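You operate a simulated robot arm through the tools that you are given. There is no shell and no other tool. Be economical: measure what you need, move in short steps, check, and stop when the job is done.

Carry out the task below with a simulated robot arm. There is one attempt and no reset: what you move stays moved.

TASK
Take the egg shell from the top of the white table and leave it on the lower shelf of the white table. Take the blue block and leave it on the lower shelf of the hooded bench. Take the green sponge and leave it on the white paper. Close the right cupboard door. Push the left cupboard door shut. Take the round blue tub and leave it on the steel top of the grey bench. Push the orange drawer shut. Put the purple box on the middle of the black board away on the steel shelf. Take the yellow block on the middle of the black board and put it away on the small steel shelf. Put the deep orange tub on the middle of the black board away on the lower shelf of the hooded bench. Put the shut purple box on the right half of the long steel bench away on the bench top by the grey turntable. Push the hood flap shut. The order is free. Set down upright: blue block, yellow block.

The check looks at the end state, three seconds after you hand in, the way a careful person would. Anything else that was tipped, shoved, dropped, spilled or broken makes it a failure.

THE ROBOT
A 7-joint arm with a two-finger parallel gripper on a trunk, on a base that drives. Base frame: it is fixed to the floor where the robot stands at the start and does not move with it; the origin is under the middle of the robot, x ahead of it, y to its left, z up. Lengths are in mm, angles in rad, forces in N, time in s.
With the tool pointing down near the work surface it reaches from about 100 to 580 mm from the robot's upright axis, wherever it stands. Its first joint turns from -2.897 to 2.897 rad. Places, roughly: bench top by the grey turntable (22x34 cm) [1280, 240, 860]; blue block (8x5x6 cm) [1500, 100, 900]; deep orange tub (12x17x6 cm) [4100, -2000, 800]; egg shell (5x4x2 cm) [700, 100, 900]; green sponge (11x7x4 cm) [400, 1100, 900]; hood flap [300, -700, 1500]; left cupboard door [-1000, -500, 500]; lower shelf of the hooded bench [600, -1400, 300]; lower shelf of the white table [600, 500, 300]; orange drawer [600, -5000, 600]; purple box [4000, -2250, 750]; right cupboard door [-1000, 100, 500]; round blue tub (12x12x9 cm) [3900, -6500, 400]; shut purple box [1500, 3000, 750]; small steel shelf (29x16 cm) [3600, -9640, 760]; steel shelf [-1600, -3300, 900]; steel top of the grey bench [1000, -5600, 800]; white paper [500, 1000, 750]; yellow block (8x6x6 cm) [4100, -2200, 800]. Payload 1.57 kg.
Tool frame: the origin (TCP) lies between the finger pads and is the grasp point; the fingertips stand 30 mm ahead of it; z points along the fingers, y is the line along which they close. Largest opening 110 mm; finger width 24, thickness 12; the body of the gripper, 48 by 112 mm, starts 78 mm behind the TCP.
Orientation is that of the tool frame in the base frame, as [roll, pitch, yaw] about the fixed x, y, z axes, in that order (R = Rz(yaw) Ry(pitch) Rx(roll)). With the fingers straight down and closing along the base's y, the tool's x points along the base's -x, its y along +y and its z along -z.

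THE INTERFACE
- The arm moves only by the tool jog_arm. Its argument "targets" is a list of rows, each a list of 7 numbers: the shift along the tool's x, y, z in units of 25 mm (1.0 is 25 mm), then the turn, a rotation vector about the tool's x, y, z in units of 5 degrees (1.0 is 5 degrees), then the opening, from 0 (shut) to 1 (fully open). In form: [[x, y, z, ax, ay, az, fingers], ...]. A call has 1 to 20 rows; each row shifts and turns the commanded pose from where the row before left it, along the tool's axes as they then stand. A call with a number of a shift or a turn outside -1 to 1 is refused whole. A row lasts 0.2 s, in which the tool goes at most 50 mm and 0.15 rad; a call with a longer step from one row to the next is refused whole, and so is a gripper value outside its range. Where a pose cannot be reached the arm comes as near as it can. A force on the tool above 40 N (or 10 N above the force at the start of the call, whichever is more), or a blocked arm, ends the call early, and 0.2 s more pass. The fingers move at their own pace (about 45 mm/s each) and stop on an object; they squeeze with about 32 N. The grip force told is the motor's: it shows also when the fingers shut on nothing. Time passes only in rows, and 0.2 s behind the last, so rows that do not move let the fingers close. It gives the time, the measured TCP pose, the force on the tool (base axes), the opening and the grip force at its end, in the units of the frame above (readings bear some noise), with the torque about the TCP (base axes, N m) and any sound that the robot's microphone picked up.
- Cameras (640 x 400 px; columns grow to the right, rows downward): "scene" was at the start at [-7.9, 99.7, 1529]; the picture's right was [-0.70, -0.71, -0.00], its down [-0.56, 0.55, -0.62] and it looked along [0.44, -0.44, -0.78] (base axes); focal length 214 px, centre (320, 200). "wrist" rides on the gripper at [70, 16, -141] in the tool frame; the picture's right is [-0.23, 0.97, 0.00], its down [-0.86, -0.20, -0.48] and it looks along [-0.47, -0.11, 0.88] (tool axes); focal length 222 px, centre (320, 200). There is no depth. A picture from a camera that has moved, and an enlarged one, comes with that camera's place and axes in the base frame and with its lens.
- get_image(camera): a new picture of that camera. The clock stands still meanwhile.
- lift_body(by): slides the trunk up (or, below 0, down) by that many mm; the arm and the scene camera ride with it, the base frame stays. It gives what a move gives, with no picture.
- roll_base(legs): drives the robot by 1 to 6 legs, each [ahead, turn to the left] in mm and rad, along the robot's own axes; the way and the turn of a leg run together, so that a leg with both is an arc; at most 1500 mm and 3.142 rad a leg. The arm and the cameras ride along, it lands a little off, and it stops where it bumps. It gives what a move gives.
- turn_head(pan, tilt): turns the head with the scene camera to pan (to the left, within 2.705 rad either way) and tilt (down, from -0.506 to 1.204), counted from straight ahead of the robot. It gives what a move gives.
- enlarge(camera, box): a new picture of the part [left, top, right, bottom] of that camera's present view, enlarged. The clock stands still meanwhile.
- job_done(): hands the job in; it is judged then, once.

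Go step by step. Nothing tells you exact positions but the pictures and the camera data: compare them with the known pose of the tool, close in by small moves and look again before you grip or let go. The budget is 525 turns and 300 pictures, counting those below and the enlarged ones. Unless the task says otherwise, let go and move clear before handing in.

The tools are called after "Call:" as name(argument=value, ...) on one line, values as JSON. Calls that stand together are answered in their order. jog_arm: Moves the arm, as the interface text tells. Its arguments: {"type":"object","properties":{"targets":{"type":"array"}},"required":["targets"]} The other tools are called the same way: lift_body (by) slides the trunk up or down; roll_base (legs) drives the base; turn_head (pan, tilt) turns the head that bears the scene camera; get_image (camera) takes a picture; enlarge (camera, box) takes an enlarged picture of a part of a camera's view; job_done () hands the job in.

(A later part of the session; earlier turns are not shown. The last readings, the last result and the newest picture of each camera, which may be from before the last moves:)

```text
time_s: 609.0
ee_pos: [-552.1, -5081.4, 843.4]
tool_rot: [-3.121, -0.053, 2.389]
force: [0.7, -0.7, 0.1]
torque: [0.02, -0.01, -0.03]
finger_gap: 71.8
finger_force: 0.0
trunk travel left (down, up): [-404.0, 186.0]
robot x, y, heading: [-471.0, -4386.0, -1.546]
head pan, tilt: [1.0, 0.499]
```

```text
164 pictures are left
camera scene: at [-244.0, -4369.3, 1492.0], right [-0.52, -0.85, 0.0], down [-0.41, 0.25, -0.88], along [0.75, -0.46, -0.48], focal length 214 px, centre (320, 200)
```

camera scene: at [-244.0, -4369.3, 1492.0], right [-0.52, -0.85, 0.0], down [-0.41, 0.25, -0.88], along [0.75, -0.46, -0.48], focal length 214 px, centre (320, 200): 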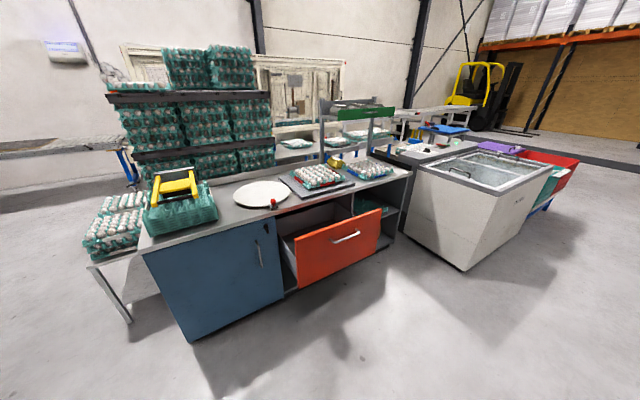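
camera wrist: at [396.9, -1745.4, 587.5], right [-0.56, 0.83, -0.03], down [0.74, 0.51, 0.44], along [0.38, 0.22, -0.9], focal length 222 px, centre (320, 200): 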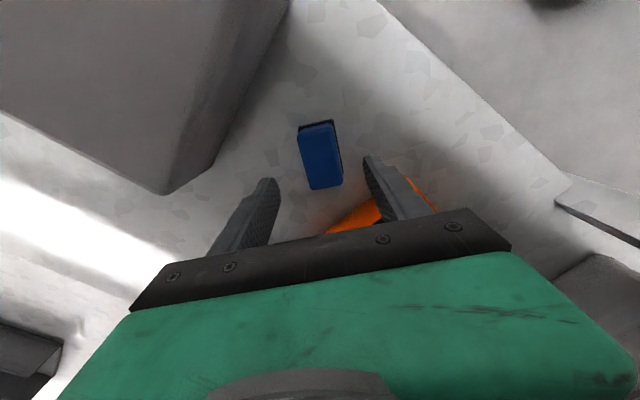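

The drawer front spans y≈-4750…-5440, pulled out to x≈640 with the bench front at ≈755. I line up at y≈-4920 (beside the handle) and push by driving.

Call:
roll_base(legs=[[455, 0], [0, 1.546]])

Call:
lift_body(by=-270)

Call:
roll_base(legs=[[250, 0]])

Call:
turn_head(pan=-0.1, tilt=0.6)

Call:
get_image(camera="scene")

```text
time_s: 615.5
ee_pos: [233.4, -4927.0, 843.8]
tool_rot: [-3.121, -0.052, -2.338]
force: [0.5, 0.0, -0.5]
torque: [0.04, -0.03, 0.01]
finger_gap: 71.4
finger_force: 0.1
trunk travel left (down, up): [-404.0, 186.0]
robot x, y, heading: [-463.3, -4836.4, 0.011]
head pan, tilt: [1.0, 0.499]
```

```text
time_s: 618.3
ee_pos: [233.2, -4926.7, 573.7]
tool_rot: [-3.12, -0.05, -2.339]
force: [0.4, 0.5, 0.1]
torque: [0.03, -0.01, 0.02]
finger_gap: 71.5
finger_force: 0.0
trunk travel left (down, up): [-134.0, 456.0]
robot x, y, heading: [-458.0, -4840.2, 0.007]
head pan, tilt: [1.0, 0.499]
```

```text
time_s: 620.1
ee_pos: [487.1, -4927.4, 574.3]
tool_rot: [-3.12, -0.053, -2.34]
force: [0.2, 0.3, 0.1]
torque: [0.0, -0.01, 0.0]
finger_gap: 71.4
finger_force: 0.1
trunk travel left (down, up): [-134.0, 456.0]
robot x, y, heading: [-207.4, -4833.7, 0.006]
head pan, tilt: [1.0, 0.499]
```

```text
time_s: 621.5
ee_pos: [486.7, -4925.8, 573.7]
tool_rot: [-3.122, -0.051, -2.343]
force: [-1.4, -0.2, -0.1]
torque: [-0.01, -0.04, 0.0]
finger_gap: 71.4
finger_force: 0.0
trunk travel left (down, up): [-134.0, 456.0]
robot x, y, heading: [-209.4, -4833.9, 0.006]
head pan, tilt: [-0.099, 0.6]
```

```text
163 pictures are left
camera scene: at [-182.8, -4691.4, 1212.9], right [-0.09, -1.0, 0.0], down [-0.56, 0.05, -0.83], along [0.82, -0.07, -0.56], focal length 214 px, centre (320, 200)
```

scene: 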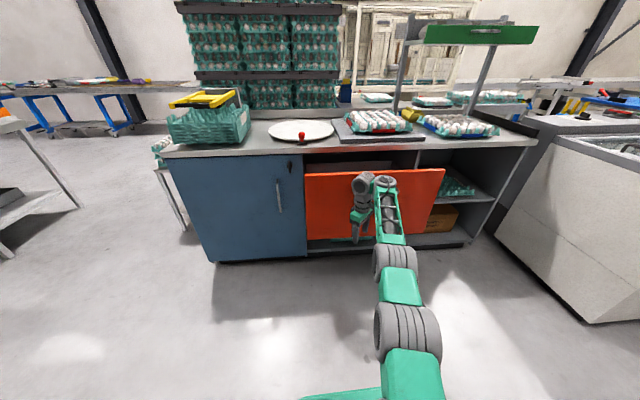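

Call:
jog_arm(targets=[[0, 0, 0, 0, 0, 0, 0], [0, 0, 0, 0, 0, 0, 0], [0, 0, 0, 0, 0, 0, 0]])

Call:
roll_base(legs=[[180, 0]])

Call:
get_image(camera="scene")

```text
time_s: 622.3
ee_pos: [487.6, -4925.4, 573.6]
tool_rot: [-3.12, -0.051, -2.34]
force: [0.4, -0.5, -0.4]
torque: [-0.03, 0.01, 0.01]
finger_gap: 1.2
finger_force: 0.5
trunk travel left (down, up): [-134.0, 456.0]
robot x, y, heading: [-206.0, -4838.1, 0.013]
head pan, tilt: [-0.099, 0.6]
```

```text
time_s: 623.8
ee_pos: [668.2, -4925.5, 573.9]
tool_rot: [-3.121, -0.052, -2.341]
force: [0.3, 0.0, 0.3]
torque: [0.0, 0.02, -0.02]
finger_gap: 0.0
finger_force: 21.2
trunk travel left (down, up): [-134.0, 456.0]
robot x, y, heading: [-28.8, -4831.5, 0.009]
head pan, tilt: [-0.099, 0.6]
```

```text
162 pictures are left
camera scene: at [-1.9, -4690.0, 1212.9], right [-0.09, -1.0, 0.0], down [-0.56, 0.05, -0.83], along [0.82, -0.08, -0.56], focal length 214 px, centre (320, 200)
```

scene: 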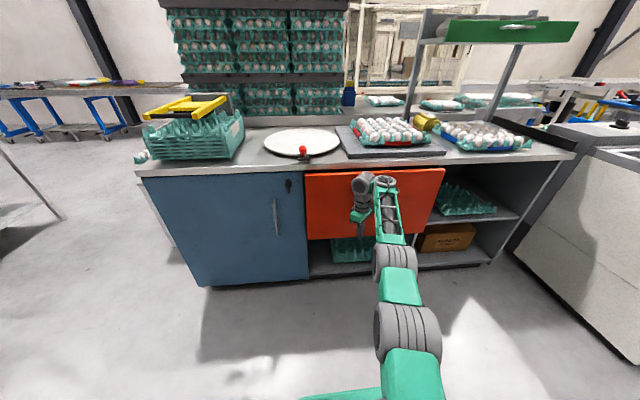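

Call:
roll_base(legs=[[80, 0]])

Call:
get_image(camera="scene")

```text
time_s: 624.8
ee_pos: [710.0, -4928.1, 575.4]
tool_rot: [-3.122, -0.066, -2.322]
force: [-42.0, 4.0, 5.4]
torque: [-0.67, -7.27, 0.65]
finger_gap: 0.0
finger_force: 21.6
trunk travel left (down, up): [-134.0, 456.0]
robot x, y, heading: [21.0, -4832.3, 0.008]
head pan, tilt: [-0.099, 0.6]
stopped in leg 1: the force on the tool passed its limit at 218 N (the readings are from after the stop); the commanded pose is now the measured one
```

```text
161 pictures are left
camera scene: at [43.2, -4689.3, 1213.0], right [-0.09, -1.0, 0.0], down [-0.56, 0.05, -0.83], along [0.82, -0.08, -0.56], focal length 214 px, centre (320, 200)
```

scene: 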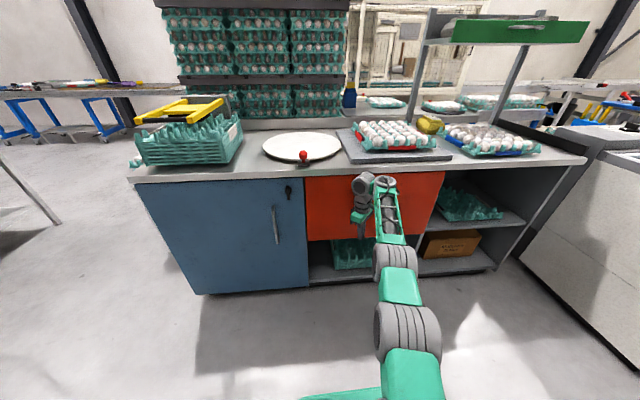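

The drawer is shut. I back off and head down the aisle to find the way to the round blue tub.

Call:
roll_base(legs=[[-380, 0], [0, -1.58], [1500, 0], [500, 0]])

Call:
lift_body(by=400)

Call:
turn_head(pan=1.2, tilt=0.3)

Call:
get_image(camera="scene")

Call:
turn_head(pan=0.2, tilt=0.3)

Call:
get_image(camera="scene")

```text
time_s: 640.6
ee_pos: [-495.1, -7525.7, 571.2]
tool_rot: [-3.124, -0.067, 2.364]
force: [1.6, 0.3, 0.3]
torque: [0.0, 0.02, -0.01]
finger_gap: 0.0
finger_force: 21.2
trunk travel left (down, up): [-134.0, 456.0]
robot x, y, heading: [-383.0, -6834.8, -1.587]
head pan, tilt: [-0.099, 0.6]
```

```text
time_s: 644.4
ee_pos: [-495.7, -7525.0, 972.1]
tool_rot: [-3.125, -0.066, 2.365]
force: [-0.2, 0.5, 0.4]
torque: [-0.01, 0.01, -0.03]
finger_gap: 0.1
finger_force: 21.5
trunk travel left (down, up): [-534.0, 56.0]
robot x, y, heading: [-390.5, -6837.5, -1.586]
head pan, tilt: [-0.099, 0.6]
```

```text
time_s: 645.9
ee_pos: [-495.3, -7524.5, 971.3]
tool_rot: [-3.125, -0.067, 2.364]
force: [-0.1, 0.6, 0.0]
torque: [0.01, -0.03, -0.01]
finger_gap: 0.2
finger_force: 21.2
trunk travel left (down, up): [-534.0, 56.0]
robot x, y, heading: [-385.0, -6835.0, -1.582]
head pan, tilt: [1.201, 0.3]
```

```text
160 pictures are left
camera scene: at [-145.7, -6815.8, 1640.4], right [-0.38, -0.93, 0.0], down [-0.27, 0.11, -0.96], along [0.89, -0.36, -0.3], focal length 214 px, centre (320, 200)
```

scene: 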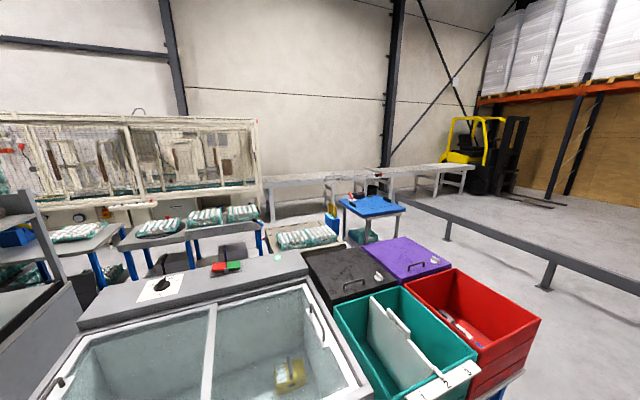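

```text
time_s: 647.2
ee_pos: [-495.1, -7524.8, 970.8]
tool_rot: [-3.123, -0.066, 2.366]
force: [-0.1, -0.4, 0.0]
torque: [-0.02, 0.01, 0.01]
finger_gap: 0.1
finger_force: 21.6
trunk travel left (down, up): [-534.0, 56.0]
robot x, y, heading: [-386.1, -6834.7, -1.591]
head pan, tilt: [0.201, 0.3]
```

```text
159 pictures are left
camera scene: at [-215.0, -6872.4, 1640.4], right [-0.98, -0.19, 0.0], down [-0.05, 0.29, -0.96], along [0.18, -0.94, -0.3], focal length 214 px, centre (320, 200)
```

scene: 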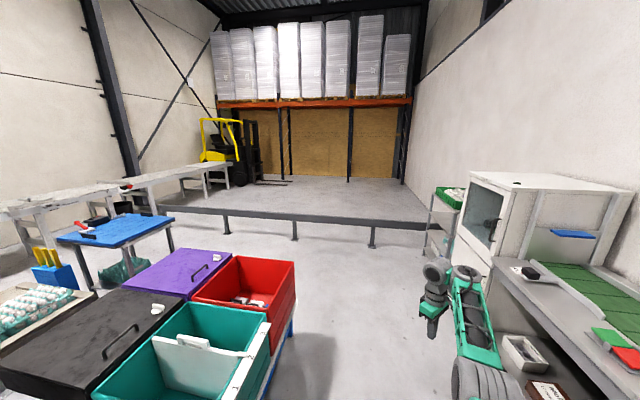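

A clear corridor runs at y≈-8000…-9700 before the rail. I drive south and then east to survey for the tub and the small steel shelf.

Call:
roll_base(legs=[[1500, 0], [0, 1.57], [1500, 0], [900, 0]])

Call:
turn_head(pan=0.5, tilt=0.35)

Call:
get_image(camera="scene")

Call:
turn_head(pan=-0.6, tilt=0.35)

Call:
get_image(camera="scene")

```text
time_s: 661.2
ee_pos: [706.9, -8451.0, 970.6]
tool_rot: [-3.129, -0.068, -2.321]
force: [-0.9, -0.1, -0.5]
torque: [0.01, 0.01, 0.0]
finger_gap: 0.0
finger_force: 21.3
trunk travel left (down, up): [-534.0, 56.0]
robot x, y, heading: [14.3, -8363.4, 0.007]
head pan, tilt: [0.201, 0.3]
stopped in leg 3: the robot was blocked; the commanded pose is now the measured one
```

```text
time_s: 662.0
ee_pos: [707.4, -8450.6, 970.1]
tool_rot: [-3.128, -0.068, -2.32]
force: [-0.3, -0.3, -0.2]
torque: [0.01, -0.03, 0.03]
finger_gap: 0.1
finger_force: 21.4
trunk travel left (down, up): [-534.0, 56.0]
robot x, y, heading: [15.8, -8363.8, 0.011]
head pan, tilt: [0.499, 0.351]
```

```text
158 pictures are left
camera scene: at [36.0, -8164.0, 1635.7], right [0.49, -0.87, 0.0], down [-0.3, -0.17, -0.94], along [0.82, 0.46, -0.34], focal length 214 px, centre (320, 200)
```

scene: 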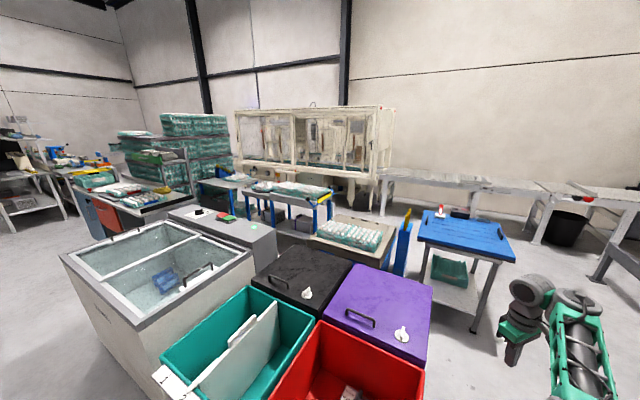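

```text
time_s: 663.4
ee_pos: [708.5, -8451.6, 968.9]
tool_rot: [-3.128, -0.069, -2.321]
force: [-0.3, -0.3, -0.2]
torque: [-0.06, -0.04, 0.0]
finger_gap: 0.0
finger_force: 21.5
trunk travel left (down, up): [-534.0, 56.0]
robot x, y, heading: [14.4, -8364.0, 0.012]
head pan, tilt: [-0.6, 0.351]
```

```text
157 pictures are left
camera scene: at [32.0, -8261.1, 1635.7], right [-0.56, -0.83, 0.0], down [-0.29, 0.19, -0.94], along [0.78, -0.52, -0.34], focal length 214 px, centre (320, 200)
```

scene: 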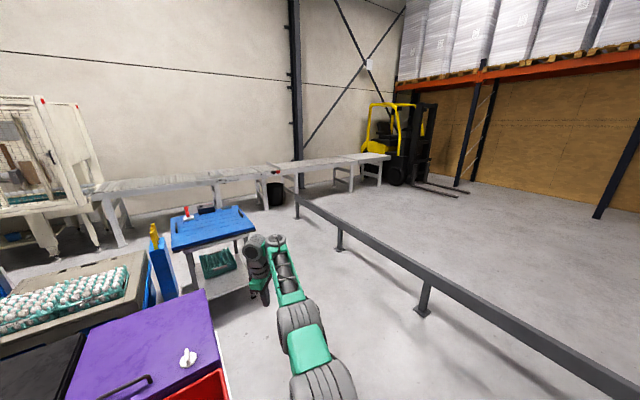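

The base bumped near the crate cart. I back off and take a more southerly lane at y≈-9250.

Call:
roll_base(legs=[[-250, 0], [0, -1.1], [980, 0], [0, 1.1], [1500, 0], [900, 0]])

Call:
turn_head(pan=0.7, tilt=0.35)

Call:
get_image(camera="scene")

Call:
turn_head(pan=-0.3, tilt=0.45)

Call:
get_image(camera="scene")

```text
time_s: 686.6
ee_pos: [3289.7, -9331.2, 968.7]
tool_rot: [-3.127, -0.067, -2.331]
force: [0.3, -0.2, 0.1]
torque: [-0.02, 0.01, 0.04]
finger_gap: 0.0
finger_force: 20.5
trunk travel left (down, up): [-534.0, 56.0]
robot x, y, heading: [2596.8, -9236.1, 0.0]
head pan, tilt: [-0.6, 0.351]
```

```text
time_s: 688.1
ee_pos: [3288.5, -9333.2, 969.4]
tool_rot: [-3.127, -0.068, -2.332]
force: [-0.7, 0.2, 0.1]
torque: [0.06, 0.04, 0.0]
finger_gap: 0.0
finger_force: 21.3
trunk travel left (down, up): [-534.0, 56.0]
robot x, y, heading: [2598.3, -9234.7, -0.002]
head pan, tilt: [0.7, 0.351]
```

```text
156 pictures are left
camera scene: at [2609.1, -9022.1, 1635.7], right [0.64, -0.77, 0.0], down [-0.26, -0.22, -0.94], along [0.72, 0.6, -0.34], focal length 214 px, centre (320, 200)
```

scene: 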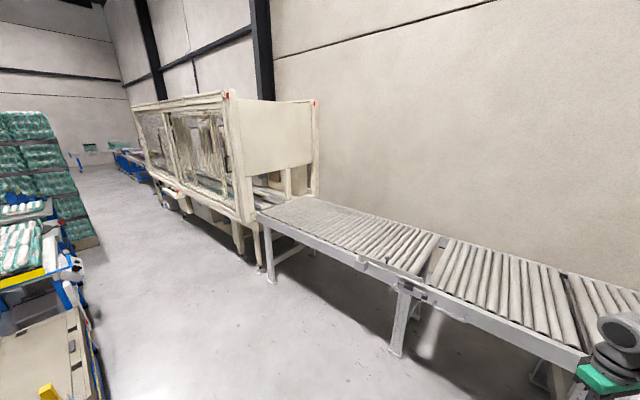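

```text
time_s: 689.4
ee_pos: [3288.7, -9332.6, 969.0]
tool_rot: [-3.129, -0.068, -2.332]
force: [-0.3, -0.1, -0.5]
torque: [0.03, 0.03, 0.02]
finger_gap: 0.1
finger_force: 21.7
trunk travel left (down, up): [-534.0, 56.0]
robot x, y, heading: [2598.5, -9236.7, -0.005]
head pan, tilt: [-0.3, 0.45]
```

```text
155 pictures are left
camera scene: at [2625.5, -9109.2, 1626.5], right [-0.3, -0.95, 0.0], down [-0.42, 0.13, -0.9], along [0.86, -0.27, -0.44], focal length 214 px, centre (320, 200)
```

scene: 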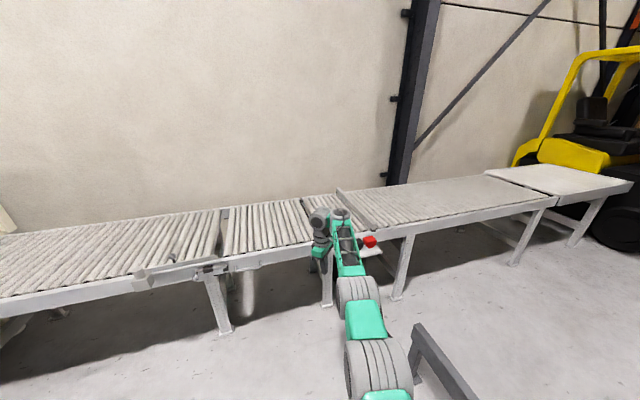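

Call:
turn_head(pan=0.9, tilt=0.35)

Call:
enlarge(camera="scene", box=[180, 120, 340, 220])

```text
time_s: 690.8
ee_pos: [3287.3, -9333.0, 968.4]
tool_rot: [-3.128, -0.067, -2.332]
force: [0.1, -1.0, -0.5]
torque: [0.0, -0.02, 0.0]
finger_gap: 0.0
finger_force: 20.9
trunk travel left (down, up): [-534.0, 56.0]
robot x, y, heading: [2600.7, -9235.9, -0.001]
head pan, tilt: [0.901, 0.351]
```

```text
4.00 times, centred on (260, 170) of scene
camera zoom: at [2595.7, -9009.1, 1635.7], right [0.78, -0.62, 0.0], down [-0.21, -0.27, -0.94], along [0.59, 0.73, -0.34], focal length 858 px, centre (560, 320)
```

zoom: 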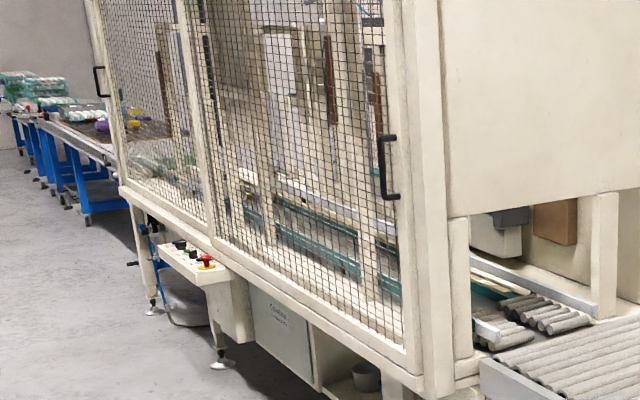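

The tub is on a low shelf under the right end of the caged machine, about (3800, -6450, 420). I drive there.

Call:
roll_base(legs=[[0, 1.465], [1500, 0], [1270, 0], [0, -1.465]])

Call:
turn_head(pan=0.0, tilt=0.6)

Call:
get_image(camera="scene")

```text
time_s: 709.8
ee_pos: [3525.1, -6125.6, 969.8]
tool_rot: [-3.131, -0.06, -1.608]
force: [-6.6, -1.6, 1.6]
torque: [0.21, -0.53, 0.03]
finger_gap: 0.0
finger_force: 21.5
trunk travel left (down, up): [-534.0, 56.0]
robot x, y, heading: [2941.4, -6498.1, 0.686]
head pan, tilt: [0.901, 0.351]
stopped in leg 4: the force on the tool passed its limit at 100 N (the readings are from after the stop); the commanded pose is now the measured one
```

```text
time_s: 711.0
ee_pos: [3524.9, -6123.9, 968.0]
tool_rot: [-3.131, -0.058, -1.608]
force: [-7.1, -0.5, 1.7]
torque: [0.1, -0.66, 0.18]
finger_gap: 0.0
finger_force: 21.3
trunk travel left (down, up): [-534.0, 56.0]
robot x, y, heading: [2940.7, -6499.7, 0.689]
head pan, tilt: [0.0, 0.6]
```

```text
153 pictures are left
camera scene: at [2859.3, -6361.4, 1612.9], right [0.64, -0.77, 0.0], down [-0.44, -0.36, -0.83], along [0.64, 0.52, -0.56], focal length 214 px, centre (320, 200)
```

scene: 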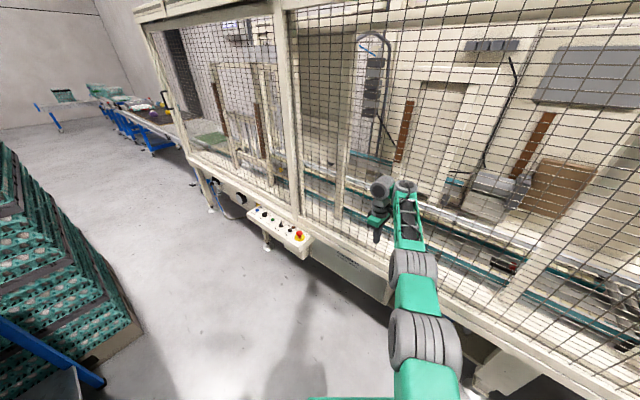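

The hand touched the cage mesh. I back off and then face the machine squarely with the arm clear.

Call:
roll_base(legs=[[0, 0.25], [-300, 0]])

Call:
get_image(camera="wrist")

```text
time_s: 713.9
ee_pos: [3237.5, -6232.8, 968.8]
tool_rot: [-3.131, -0.061, -1.356]
force: [1.0, 0.2, 0.2]
torque: [0.01, -0.03, -0.02]
finger_gap: 0.1
finger_force: 22.0
trunk travel left (down, up): [-534.0, 56.0]
robot x, y, heading: [2758.6, -6739.5, 0.94]
head pan, tilt: [0.0, 0.6]
```

```text
152 pictures are left
camera wrist: at [3232.5, -6297.6, 1113.0], right [-1.0, 0.01, -0.02], down [0.0, 0.9, 0.43], along [0.03, 0.43, -0.9], focal length 222 px, centre (320, 200)
```

wrist: 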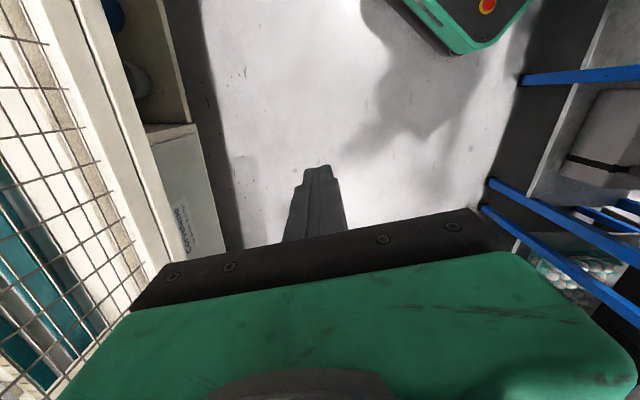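

I see a blue round thing in the low compartment near (3765, -6490) next to a grey bucket. I face the machine squarely and lower the trunk to look in.

Call:
roll_base(legs=[[0, -0.94]])

Call:
lift_body(by=-400)

Call:
turn_head(pan=0.25, tilt=0.6)

Call:
get_image(camera="scene")

```text
time_s: 716.7
ee_pos: [3452.3, -6822.2, 968.8]
tool_rot: [-3.129, -0.06, -2.289]
force: [-0.2, -0.7, -0.7]
torque: [0.02, -0.03, -0.01]
finger_gap: 0.1
finger_force: 21.1
trunk travel left (down, up): [-534.0, 56.0]
robot x, y, heading: [2758.1, -6738.7, 0.008]
head pan, tilt: [0.0, 0.6]
```

```text
time_s: 720.5
ee_pos: [3452.5, -6821.1, 568.3]
tool_rot: [-3.132, -0.061, -2.288]
force: [0.0, -0.1, -0.6]
torque: [0.02, -0.01, 0.01]
finger_gap: 0.0
finger_force: 21.1
trunk travel left (down, up): [-134.0, 456.0]
robot x, y, heading: [2760.7, -6738.2, 0.011]
head pan, tilt: [0.0, 0.6]
```

```text
time_s: 721.3
ee_pos: [3450.8, -6821.9, 568.2]
tool_rot: [-3.132, -0.059, -2.289]
force: [-0.1, -0.1, 0.2]
torque: [-0.02, 0.0, 0.02]
finger_gap: 0.0
finger_force: 21.1
trunk travel left (down, up): [-134.0, 456.0]
robot x, y, heading: [2760.0, -6741.1, 0.006]
head pan, tilt: [0.25, 0.6]
```

```text
151 pictures are left
camera scene: at [2783.3, -6565.2, 1212.9], right [0.25, -0.97, 0.0], down [-0.55, -0.14, -0.83], along [0.8, 0.21, -0.56], focal length 214 px, centre (320, 200)
```

scene: 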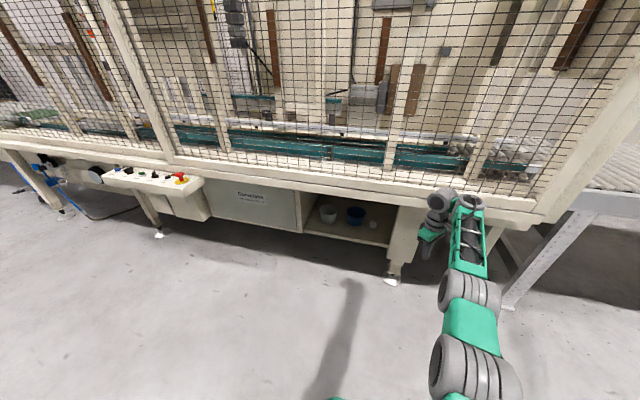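

Call:
enlarge(camera="scene", box=[280, 165, 440, 265])

```text
4.00 times, centred on (360, 215) of scene
camera zoom: at [2783.3, -6565.2, 1212.9], right [0.25, -0.97, 0.0], down [-0.55, -0.14, -0.83], along [0.8, 0.21, -0.56], focal length 858 px, centre (160, 140)
```

zoom: 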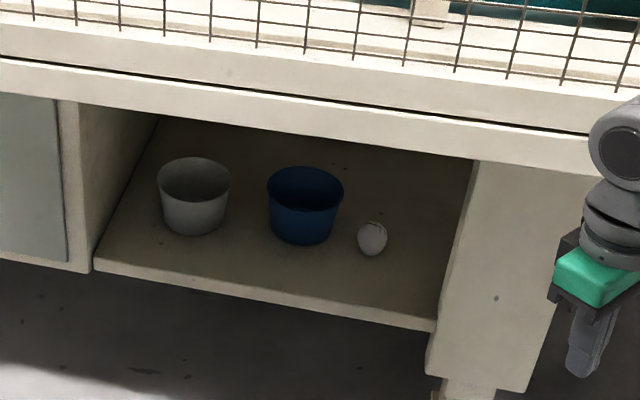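

The tub (rim centre ≈(3812, -6516), rim z ≈450) stands in a 280 mm high opening, so I need a nearly horizontal tool gripping its left wall. I turn the gripper so it will close along y and then tilt it outward here in the open.

Call:
jog_arm(targets=[[0, 0, 0, 0, 0, 1, 0.4], [0, 0, 0, 0, 0, 1, 0.4], [0, 0, 0, 0, 0, 1, 0.4], [0, 0, 0, 0, 0, 1, 0.4], [0, 0, 0, 0, 0, 1, 0.4], [0, 0, 0, 0, 0, 1, 0.4], [0, 0, 0, 0, 0, 1, 0.4], [0, 0, 0, 0, 0, 1, 0.4], [0, 0, 0, 0, 0, 1, 0.4], [0, 0, 0, 0, 0, 0.8, 0.4]])

Call:
jog_arm(targets=[[0, 0, 0, 0, -1, 0, 0.4], [0, 0, 0, 0, -1, 0, 0.4], [0, 0, 0, 0, -1, 0, 0.4], [0, 0, 0, 0, -1, 0, 0.4], [0, 0, 0, 0, -1, 0, 0.4], [0, 0, 0, 0, -1, 0, 0.4]])

```text
time_s: 723.5
ee_pos: [3452.7, -6820.6, 567.9]
tool_rot: [-3.09, -0.03, 3.139]
force: [0.1, -0.3, -0.5]
torque: [-0.01, -0.03, 0.01]
finger_gap: 43.9
finger_force: 0.0
trunk travel left (down, up): [-134.0, 456.0]
robot x, y, heading: [2762.7, -6739.9, 0.006]
head pan, tilt: [0.25, 0.6]
```

```text
time_s: 724.9
ee_pos: [3474.4, -6822.6, 569.0]
tool_rot: [-3.091, 0.223, -3.13]
force: [0.3, 0.4, 0.3]
torque: [-0.01, 0.01, 0.02]
finger_gap: 44.1
finger_force: 0.1
out of reach, approached as far as the arm can: row 2, 3, 4, 5, 6
trunk travel left (down, up): [-134.0, 456.0]
robot x, y, heading: [2761.1, -6737.4, 0.008]
head pan, tilt: [0.25, 0.6]
```

The arm limits tilt here. Before deciding, I move in front of the compartment and inspect it with the wrist camera to get its dimensions.

Call:
roll_base(legs=[[-60, 0], [0, 1.2], [350, 0], [0, -1.2]])

Call:
get_image(camera="wrist")

Call:
get_image(camera="scene")

```text
time_s: 726.1
ee_pos: [3435.2, -6831.8, 593.4]
tool_rot: [-3.136, 0.254, 2.967]
force: [1.1, 1.0, -0.4]
torque: [-0.03, 0.03, 0.01]
finger_gap: 43.9
finger_force: 0.1
trunk travel left (down, up): [-134.0, 456.0]
robot x, y, heading: [2704.5, -6740.5, -0.002]
head pan, tilt: [0.25, 0.6]
stopped in leg 2: the robot was blocked; the commanded pose is now the measured one
```

```text
149 pictures are left
camera wrist: at [3335.8, -6797.4, 712.6], right [0.39, 0.92, 0.05], down [0.66, -0.32, 0.68], along [0.64, -0.23, -0.73], focal length 222 px, centre (320, 200)
```

wrist: 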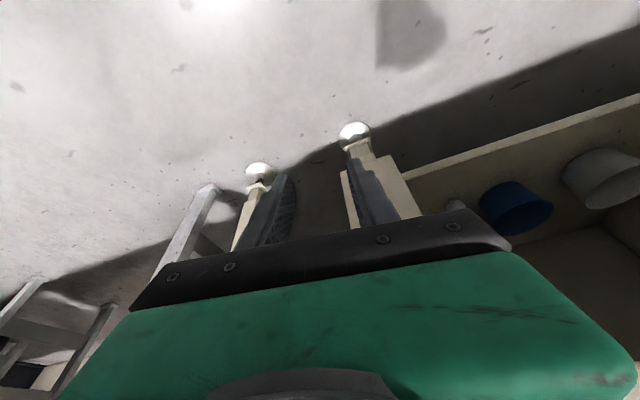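

```text
148 pictures are left
camera scene: at [2756.6, -6566.1, 1216.2], right [0.24, -0.97, -0.01], down [-0.56, -0.14, -0.81], along [0.79, 0.2, -0.58], focal length 214 px, centre (320, 200)
```

scene: 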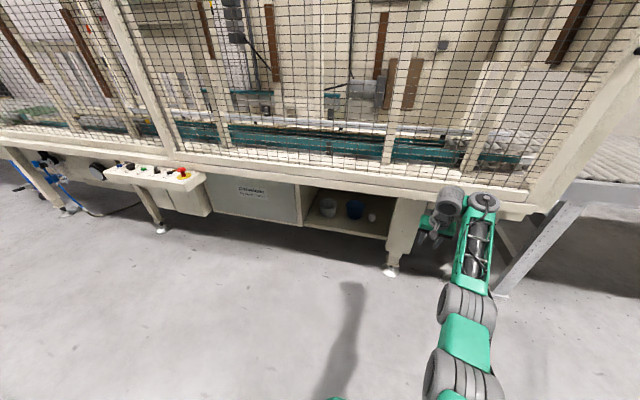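

The base bumped something behind it. I ease forward again and check.

Call:
roll_base(legs=[[80, 0]])

Call:
turn_head(pan=2.2, tilt=0.8)

Call:
get_image(camera="scene")

```text
time_s: 727.1
ee_pos: [3501.3, -6828.4, 591.2]
tool_rot: [-3.122, 0.258, 3.028]
force: [0.5, -0.5, 0.5]
torque: [-0.02, -0.02, -0.01]
finger_gap: 43.8
finger_force: 0.1
trunk travel left (down, up): [-134.0, 456.0]
robot x, y, heading: [2788.0, -6739.5, -0.001]
head pan, tilt: [0.25, 0.6]
```

```text
time_s: 729.0
ee_pos: [3501.5, -6829.3, 591.5]
tool_rot: [-3.121, 0.256, 3.029]
force: [-0.4, -0.3, 0.5]
torque: [-0.01, -0.01, -0.03]
finger_gap: 44.2
finger_force: 0.1
trunk travel left (down, up): [-134.0, 456.0]
robot x, y, heading: [2784.4, -6739.3, 0.002]
head pan, tilt: [2.201, 0.799]
```

```text
147 pictures are left
camera scene: at [2678.2, -6522.3, 1196.1], right [0.81, 0.59, 0.0], down [0.42, -0.58, -0.7], along [-0.41, 0.56, -0.72], focal length 214 px, centre (320, 200)
```

scene: 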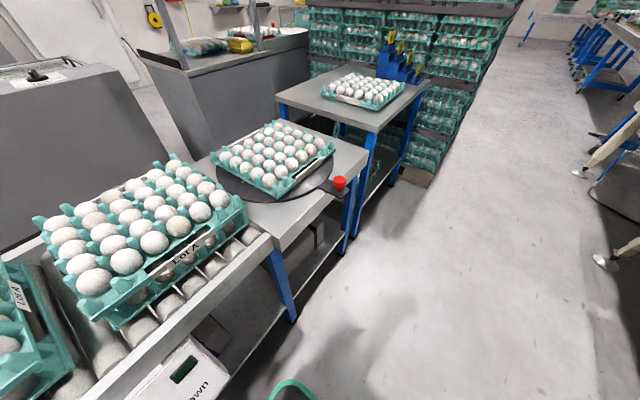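

I rotate in place and shift along the machine to be in front of the compartment, then retract the hand.

Call:
roll_base(legs=[[20, 0], [0, 1.45], [290, 0], [0, -1.45]])

Call:
jog_arm(targets=[[0, 0, -1, 0, 1, 0, 0.4], [0, 0, -1, 0, 1, 0, 0.4], [0, 0, -1, 0, 1, 0, 0.4], [0.5, 0, -1, 0, 0, 0, 0.4], [1, 0, -1, 0, 0, 0, 0.4], [1, 0, -1, 0, 0, 0, 0.4], [1, 0, -1, 0, 0, 0, 0.4], [1, 0, -1, 0, 0, 0, 0.4], [1, 0, -1, 0, 0, 0, 0.4], [1, 0, -1, 0, 0, 0, 0.4], [1, 0, 0, 0, 0, 0, 0.4], [1, 0, 0, 0, 0, 0, 0.4], [1, 0, 0, 0, 0, 0, 0.4], [1, 0, 0, 0, 0, 0, 0.4]])

Call:
turn_head(pan=-0.2, tilt=0.6)

Call:
get_image(camera="scene")

```text
time_s: 737.7
ee_pos: [3545.7, -6323.6, 590.6]
tool_rot: [-3.124, 0.256, -2.934]
force: [-36.3, -5.6, 3.5]
torque: [0.48, -3.7, -0.47]
finger_gap: 44.0
finger_force: 0.1
trunk travel left (down, up): [-134.0, 456.0]
robot x, y, heading: [2838.5, -6450.6, 0.287]
head pan, tilt: [2.201, 0.799]
stopped in leg 4: the robot was blocked; the commanded pose is now the measured one
```

```text
time_s: 738.0
ee_pos: [3545.8, -6324.0, 591.3]
tool_rot: [-3.121, 0.235, -2.929]
force: [-35.2, -5.6, 3.8]
torque: [0.52, -3.65, -0.49]
finger_gap: 44.0
finger_force: 0.0
trunk travel left (down, up): [-134.0, 456.0]
robot x, y, heading: [2841.4, -6452.4, 0.286]
head pan, tilt: [2.201, 0.799]
stopped in row 1: the force on the tool passed its limit at 69 N (the readings are from after the stop); the commanded pose is now the measured one
```

```text
time_s: 740.2
ee_pos: [3546.1, -6324.3, 589.6]
tool_rot: [-3.126, 0.235, -2.929]
force: [-51.7, -6.7, 2.5]
torque: [0.65, -5.18, -0.62]
finger_gap: 44.0
finger_force: 0.1
trunk travel left (down, up): [-134.0, 456.0]
robot x, y, heading: [2843.9, -6453.7, 0.293]
head pan, tilt: [-0.201, 0.6]
```

```text
146 pictures are left
camera scene: at [2822.0, -6317.3, 1212.9], right [0.09, -1.0, 0.0], down [-0.56, -0.05, -0.83], along [0.82, 0.07, -0.56], focal length 214 px, centre (320, 200)
```

scene: 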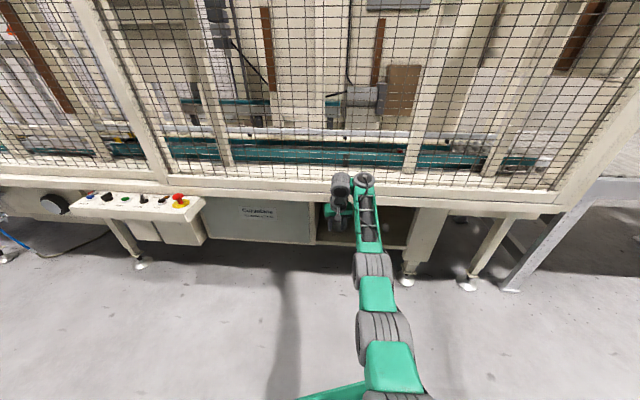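

The hand presses on the machine front; I reverse a little and retract the arm.

Call:
roll_base(legs=[[-110, 0]])

Call:
jog_arm(targets=[[0, 0, -1, 0, 1, 0, 0.4], [0, 0, -1, 0, 1, 0, 0.4], [0, 0, -1, 0, 1, 0, 0.4], [0.5, 0, -1, 0, 0, 0, 0.4], [1, 0, -1, 0, 0, 0, 0.4], [1, 0, -1, 0, 0, 0, 0.4], [1, 0, -1, 0, 0, 0, 0.4], [1, 0, -1, 0, 0, 0, 0.4], [1, 0, -1, 0, 0, 0, 0.4], [1, 0, -1, 0, 0, 0, 0.4], [1, 0, 0, 0, 0, 0, 0.4], [1, 0, 0, 0, 0, 0, 0.4], [1, 0, 0, 0, 0, 0, 0.4], [1, 0, 0, 0, 0, 0, 0.4]])

Call:
get_image(camera="scene")

```text
time_s: 741.4
ee_pos: [3441.0, -6354.6, 587.2]
tool_rot: [-3.123, 0.232, -2.932]
force: [-0.8, -0.3, 0.3]
torque: [-0.01, -0.02, 0.0]
finger_gap: 43.8
finger_force: 0.0
trunk travel left (down, up): [-134.0, 456.0]
robot x, y, heading: [2734.6, -6485.9, 0.286]
head pan, tilt: [-0.201, 0.6]
```

```text
time_s: 744.4
ee_pos: [3179.2, -6405.9, 838.0]
tool_rot: [-3.124, -0.03, -2.934]
force: [-0.2, -0.9, -0.6]
torque: [-0.04, 0.08, 0.02]
finger_gap: 44.1
finger_force: 0.1
out of reach, approached as far as the arm can: row 3
trunk travel left (down, up): [-134.0, 456.0]
robot x, y, heading: [2734.5, -6487.9, 0.289]
head pan, tilt: [-0.201, 0.6]
```

```text
145 pictures are left
camera scene: at [2719.6, -6348.3, 1212.9], right [0.09, -1.0, 0.0], down [-0.56, -0.05, -0.82], along [0.82, 0.07, -0.57], focal length 214 px, centre (320, 200)
```

scene: 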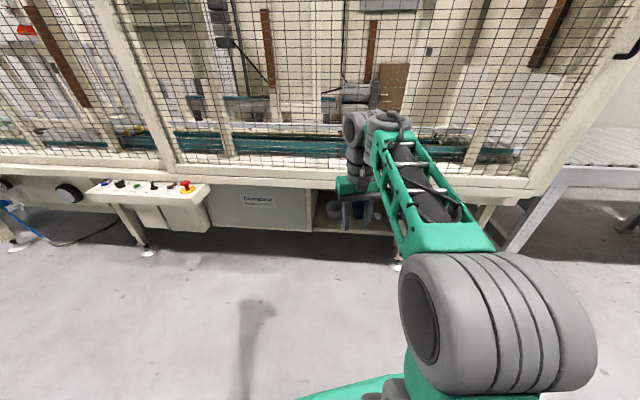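

The elbow now looks high and to the right. I test descending from here.

Call:
jog_arm(targets=[[0, 0, 1, 0, 0, 0, 0.4], [0, 0, 1, 0, 0, 0, 0.4], [0, 0, 1, 0, 0, 0, 0.4], [0, 0, 1, 0, 0, 0, 0.4], [0, 0, 1, 0, 0, 0, 0.4], [0, 0, 1, 0, 0, 0, 0.4], [0, 0, 1, 0, 0, 0, 0.4], [0, 0, 1, 0, 0, 0, 0.4], [0, 0, 1, 0, 0, 0, 0.4], [0, 0, 1, 0, 0, 0, 0.4]])

Call:
get_image(camera="scene")

```text
time_s: 746.6
ee_pos: [3216.3, -6404.2, 646.8]
tool_rot: [-3.125, -0.031, -2.934]
force: [0.0, -0.4, 0.5]
torque: [0.03, -0.02, 0.02]
finger_gap: 44.1
finger_force: 0.0
out of reach, approached as far as the arm can: row 7, 8, 9, 10
trunk travel left (down, up): [-134.0, 456.0]
robot x, y, heading: [2735.6, -6482.2, 0.291]
head pan, tilt: [-0.201, 0.6]
```

```text
144 pictures are left
camera scene: at [2719.0, -6348.4, 1212.9], right [0.09, -1.0, 0.0], down [-0.56, -0.05, -0.83], along [0.82, 0.07, -0.56], focal length 214 px, centre (320, 200)
```

scene: 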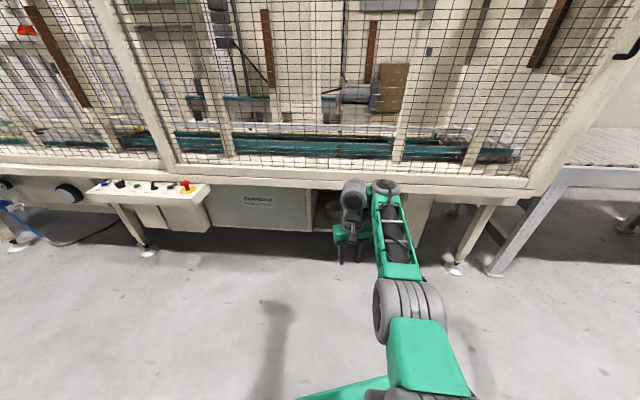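

Still limited. Rotating the tool further may push the elbow round; I go back up and turn the tool another quarter turn while watching the elbow.

Call:
jog_arm(targets=[[0, 0, -1, 0, 0, 0, 0.4], [0, 0, -1, 0, 0, 0, 0.4], [0, 0, -1, 0, 0, 0, 0.4], [0, 0, -1, 0, 0, 0, 0.4], [0, 0, -1, 0, 0, 0, 0.4], [0, 0, -1, 0, 0, 0, 0.4], [0, 0, -1, 0, 0, 0, 0.4], [0, 0, -1, 0, 0, 1, 0.4], [0, 0, 0, 0, 0, 1, 0.4], [0, 0, 0, 0, 0, 1, 0.4], [0, 0, 0, 0, 0, 1, 0.4], [0, 0, 0, 0, 0, 1, 0.4], [0, 0, 0, 0, 0, 1, 0.4], [0, 0, 0, 0, 0, 1, 0.4], [0, 0, 0, 0, 0, 1, 0.4], [0, 0, 0, 0, 0, 1, 0.4], [0, 0, 0, 0, 0, 1, 0.4], [0, 0, 0, 0, 0, 1, 0.4], [0, 0, 0, 0, 0, 1, 0.4]])

Call:
get_image(camera="scene")

```text
time_s: 750.6
ee_pos: [3221.9, -6400.5, 848.1]
tool_rot: [-3.108, 0.0, 2.302]
force: [-0.2, -0.4, -0.1]
torque: [0.04, 0.0, 0.04]
finger_gap: 43.9
finger_force: 0.1
trunk travel left (down, up): [-134.0, 456.0]
robot x, y, heading: [2734.5, -6487.4, 0.288]
head pan, tilt: [-0.201, 0.6]
```

```text
143 pictures are left
camera scene: at [2719.2, -6348.4, 1212.9], right [0.09, -1.0, 0.0], down [-0.56, -0.05, -0.83], along [0.82, 0.07, -0.56], focal length 214 px, centre (320, 200)
```

scene: 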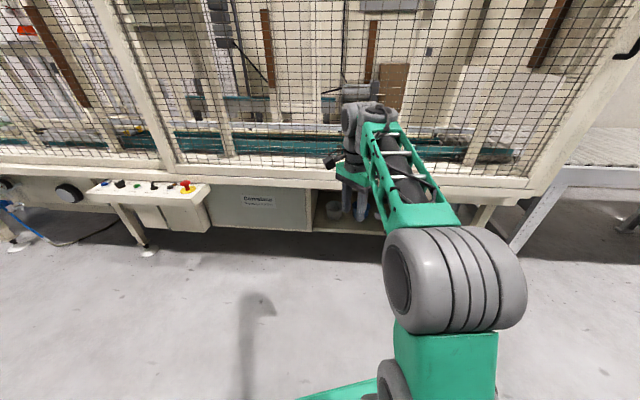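

Call:
jog_arm(targets=[[0, 0, 0, 0, 0, 1, 0.4], [0, 0, 0, 0, 0, 1, 0.4], [0, 0, 0, 0, 0, 1, 0.4], [0, 0, 0, 0, 0, 1, 0.4], [0, 0, 0, 0, 0, 1, 0.4], [0, 0, 0, 0, 0, 1, 0.4], [0, 0, 0, 0, 0, 1, 0.4], [0, 0, 0, 0, 0, 1, 0.4], [0, 0, 0, 0, 0, 1, 0.4], [0, 0, 0, 0, 0, 1, 0.4], [0, 0, 0, 0, 0, 1, 0.4], [0, 0, 0, 0, 0, 1, 0.4], [0, 0, 0, 0, 0, 1, 0.4], [0, 0, 0, 0, 0, 1, 0.4], [0, 0, 0, 0, 0, 1, 0.4], [0, 0, 0, 0, 0, 1, 0.4], [0, 0, 0, 0, 0, 1, 0.4], [0, 0, 0, 0, 0, 1, 0.4]])

Call:
get_image(camera="scene")

```text
time_s: 754.4
ee_pos: [3221.3, -6398.8, 847.1]
tool_rot: [-3.141, 0.033, 0.73]
force: [0.1, -0.1, 0.0]
torque: [-0.01, 0.01, -0.02]
finger_gap: 44.3
finger_force: 0.0
trunk travel left (down, up): [-134.0, 456.0]
robot x, y, heading: [2737.4, -6486.2, 0.289]
head pan, tilt: [-0.201, 0.6]
```

```text
142 pictures are left
camera scene: at [2719.2, -6348.4, 1212.9], right [0.09, -1.0, 0.0], down [-0.56, -0.05, -0.83], along [0.82, 0.07, -0.56], focal length 214 px, centre (320, 200)
```

scene: 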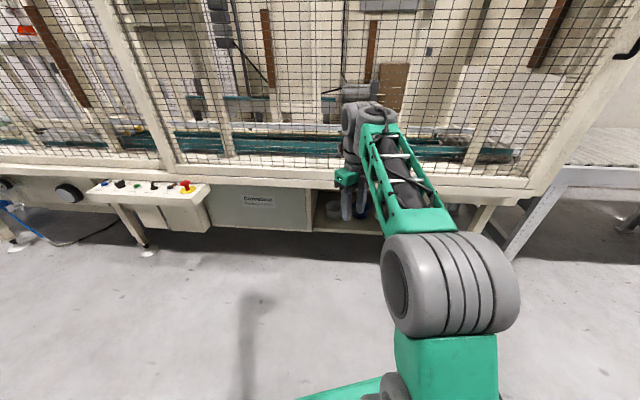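

I try the same descent much closer in, where the elbow cannot stay low: move inward to r≈290 at height, then descend.

Call:
jog_arm(targets=[[-0.87, 0.5, 0, 0, 0, 0, 0.4], [-0.87, 0.5, 0, 0, 0, 0, 0.4], [-0.87, 0.5, 0, 0, 0, 0, 0.4], [-0.87, 0.5, 0, 0, 0, 0, 0.4], [-0.87, 0.5, 0, 0, 0, 0, 0.4], [-0.87, 0.5, 0, 0, 0, 0, 0.4], [-0.87, 0.5, 0, 0, 0, 0, 0.4], [-0.87, 0.5, 0, 0, 0, 0, 0.4]])

Call:
get_image(camera="scene")

```text
time_s: 756.2
ee_pos: [3158.2, -6591.1, 852.9]
tool_rot: [3.141, 0.032, 0.732]
force: [-0.2, 0.6, -0.8]
torque: [-0.04, 0.01, 0.02]
finger_gap: 43.9
finger_force: 0.1
trunk travel left (down, up): [-134.0, 456.0]
robot x, y, heading: [2736.6, -6482.4, 0.285]
head pan, tilt: [-0.201, 0.6]
```

```text
141 pictures are left
camera scene: at [2719.3, -6348.3, 1212.9], right [0.09, -1.0, 0.0], down [-0.56, -0.05, -0.83], along [0.82, 0.07, -0.56], focal length 214 px, centre (320, 200)
```

scene: 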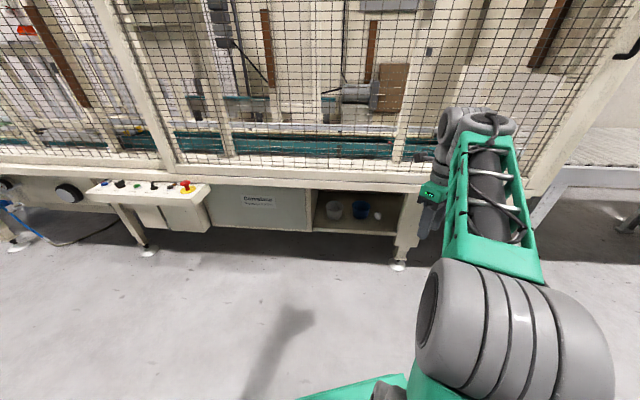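

Call:
jog_arm(targets=[[-0.55, -0.83, 0, 0, 0, 0, 0.4], [-0.55, -0.83, 0, 0, 0, 0, 0.4], [-0.55, -0.83, 0, 0, 0, 0, 0.4], [-0.55, -0.83, 0, 0, 0, 0, 0.4], [-0.55, -0.83, 0, 0, 0, 0, 0.4], [-0.55, -0.83, 0, 0, 0, 0, 0.4], [0, 0, 1, 0, 0, 0, 0.4], [0, 0, 1, 0, 0, 0, 0.4], [0, 0, 1, 0, 0, 0, 0.4], [0, 0, 1, 0, 0, 0, 0.4], [0, 0, 1, 0, 0, 0, 0.4], [0, 0, 1, 0, 0, 0, 0.4]])

Call:
get_image(camera="scene")

```text
time_s: 758.4
ee_pos: [3027.7, -6552.1, 757.6]
tool_rot: [-3.044, 0.07, 0.772]
force: [0.5, -0.5, -0.1]
torque: [0.03, 0.07, -0.01]
finger_gap: 44.0
finger_force: 0.0
trunk travel left (down, up): [-134.0, 456.0]
robot x, y, heading: [2735.6, -6486.1, 0.288]
head pan, tilt: [-0.201, 0.6]
stopped in row 10: the arm was blocked; the commanded pose is now the measured one
```

```text
140 pictures are left
camera scene: at [2719.7, -6348.6, 1213.0], right [0.09, -1.0, 0.0], down [-0.56, -0.05, -0.82], along [0.82, 0.07, -0.57], focal length 214 px, centre (320, 200)
```

scene: 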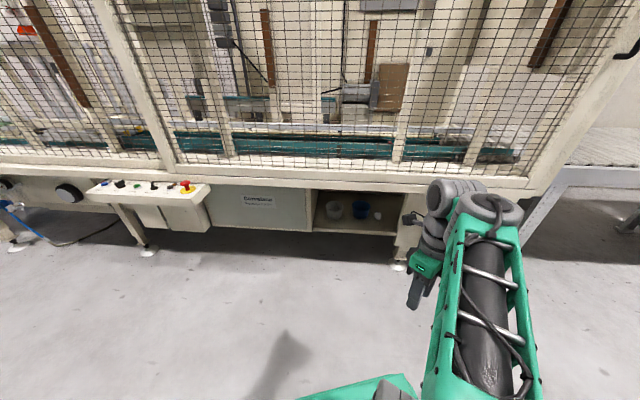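

Blocked by itself there. I'll instead flip the arm over the top: first raise and swing to the front-left with the tool, then tilt up and carry it over to the back-right side, where the elbow becomes the normal way up.

Call:
jog_arm(targets=[[0, 0, -1, 0, 0, 0, 0.4], [0, 0, -1, 0, 0, 0, 0.4], [0, 0, -1, 0, 0, 0, 0.4], [0, 0, -1, 0, 0, 0, 0.4], [0.5, 0.6, -1, 0, 0, 0, 0.4], [0.5, 0.6, -1, 0, 0, 0, 0.4]])

Call:
jog_arm(targets=[[0.84, -0.54, 0, 0, 0, -0.8, 0.4], [0.84, -0.54, 0, 0, 0, -0.8, 0.4], [0.84, -0.54, 0, 0, 0, -0.8, 0.4], [0.84, -0.54, 0, 0, 0, -0.8, 0.4], [0.84, -0.54, 0, 0, 0, -0.8, 0.4], [0.84, -0.54, 0, 0, 0, -0.8, 0.4], [0.84, -0.54, 0, 0, 0, -0.8, 0.4], [0.84, -0.54, 0, 0, 0, -0.8, 0.4], [0.84, -0.54, 0, 0, 0, -0.8, 0.4], [0.84, -0.54, 0, 0, 0, -0.8, 0.4], [0.84, -0.54, 0, 0, 0, -0.8, 0.4], [0.84, -0.54, 0, 0, 0, -0.8, 0.4], [0.84, -0.54, 0, 0, 0, -0.8, 0.4], [0.84, -0.54, 0, 0, 0, -0.8, 0.4], [0.84, -0.54, 0, 0, 0, -0.8, 0.4], [0.84, -0.54, 0, 0, 0, -0.8, 0.4]])

Call:
turn_head(pan=0.3, tilt=0.5)

Call:
get_image(camera="scene")

```text
time_s: 759.8
ee_pos: [3085.0, -6557.8, 894.3]
tool_rot: [-3.032, 0.073, 0.776]
force: [-1.1, 0.1, -0.4]
torque: [0.0, 0.02, 0.01]
finger_gap: 44.0
finger_force: 0.0
trunk travel left (down, up): [-134.0, 456.0]
robot x, y, heading: [2731.2, -6484.4, 0.289]
head pan, tilt: [-0.201, 0.6]
```

```text
time_s: 763.1
ee_pos: [2971.8, -6195.7, 917.7]
tool_rot: [-3.025, -0.066, 1.887]
force: [-0.9, -0.7, -0.3]
torque: [0.03, 0.01, -0.03]
finger_gap: 44.0
finger_force: 0.1
trunk travel left (down, up): [-134.0, 456.0]
robot x, y, heading: [2731.7, -6484.6, 0.288]
head pan, tilt: [-0.201, 0.6]
```

```text
time_s: 764.1
ee_pos: [2972.9, -6195.3, 917.4]
tool_rot: [-3.027, -0.065, 1.884]
force: [0.3, -0.5, 0.2]
torque: [-0.01, -0.02, 0.0]
finger_gap: 44.1
finger_force: 0.1
trunk travel left (down, up): [-134.0, 456.0]
robot x, y, heading: [2735.2, -6483.2, 0.287]
head pan, tilt: [0.3, 0.499]
```

```text
139 pictures are left
camera scene: at [2706.9, -6305.6, 1222.0], right [0.55, -0.83, 0.0], down [-0.4, -0.27, -0.88], along [0.73, 0.49, -0.48], focal length 214 px, centre (320, 200)
```

scene: 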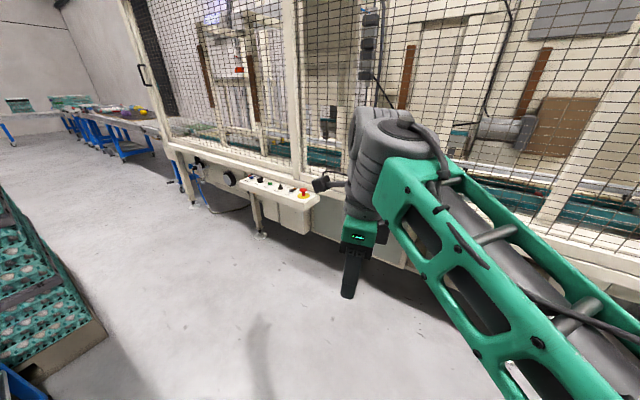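

The elbow now lags to the right side. I test descending here.

Call:
jog_arm(targets=[[0, 0, 1, 0, 0, 0, 0.4], [0, 0, 1, 0, 0, 0, 0.4], [0, 0, 1, 0, 0, 0, 0.4], [0, 0, 1, 0, 0, 0, 0.4], [0, 0, 1, 0, 0, 0, 0.4], [0, 0, 1, 0, 0, 0, 0.4], [0, 0, 1, 0, 0, 0, 0.4], [0, 0, 1, 0, 0, 0, 0.4], [0, 0, 1, 0, 0, 0, 0.4], [0, 0, 1, 0, 0, 0, 0.4], [0, 0, 1, 0, 0, 0, 0.4], [0, 0, 1, 0, 0, 0, 0.4], [0, 0, 1, 0, 0, 0, 0.4], [0, 0, 1, 0, 0, 0, 0.4]])

Call:
get_image(camera="scene")

```text
time_s: 767.1
ee_pos: [2948.4, -6188.5, 704.3]
tool_rot: [-3.026, -0.062, 1.888]
force: [0.5, 0.1, 0.5]
torque: [0.02, 0.03, -0.02]
finger_gap: 44.1
finger_force: 0.0
out of reach, approached as far as the arm can: row 9, 10, 11, 12, 13, 14
trunk travel left (down, up): [-134.0, 456.0]
robot x, y, heading: [2735.1, -6488.9, 0.289]
head pan, tilt: [0.3, 0.499]
```

```text
138 pictures are left
camera scene: at [2706.8, -6305.5, 1222.0], right [0.55, -0.83, 0.0], down [-0.4, -0.27, -0.88], along [0.73, 0.49, -0.48], focal length 214 px, centre (320, 200)
```

scene: 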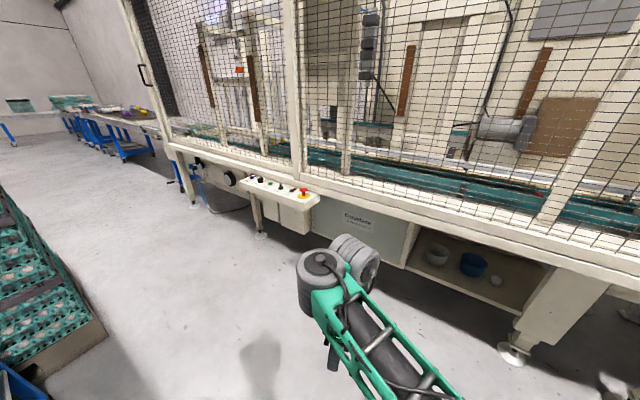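

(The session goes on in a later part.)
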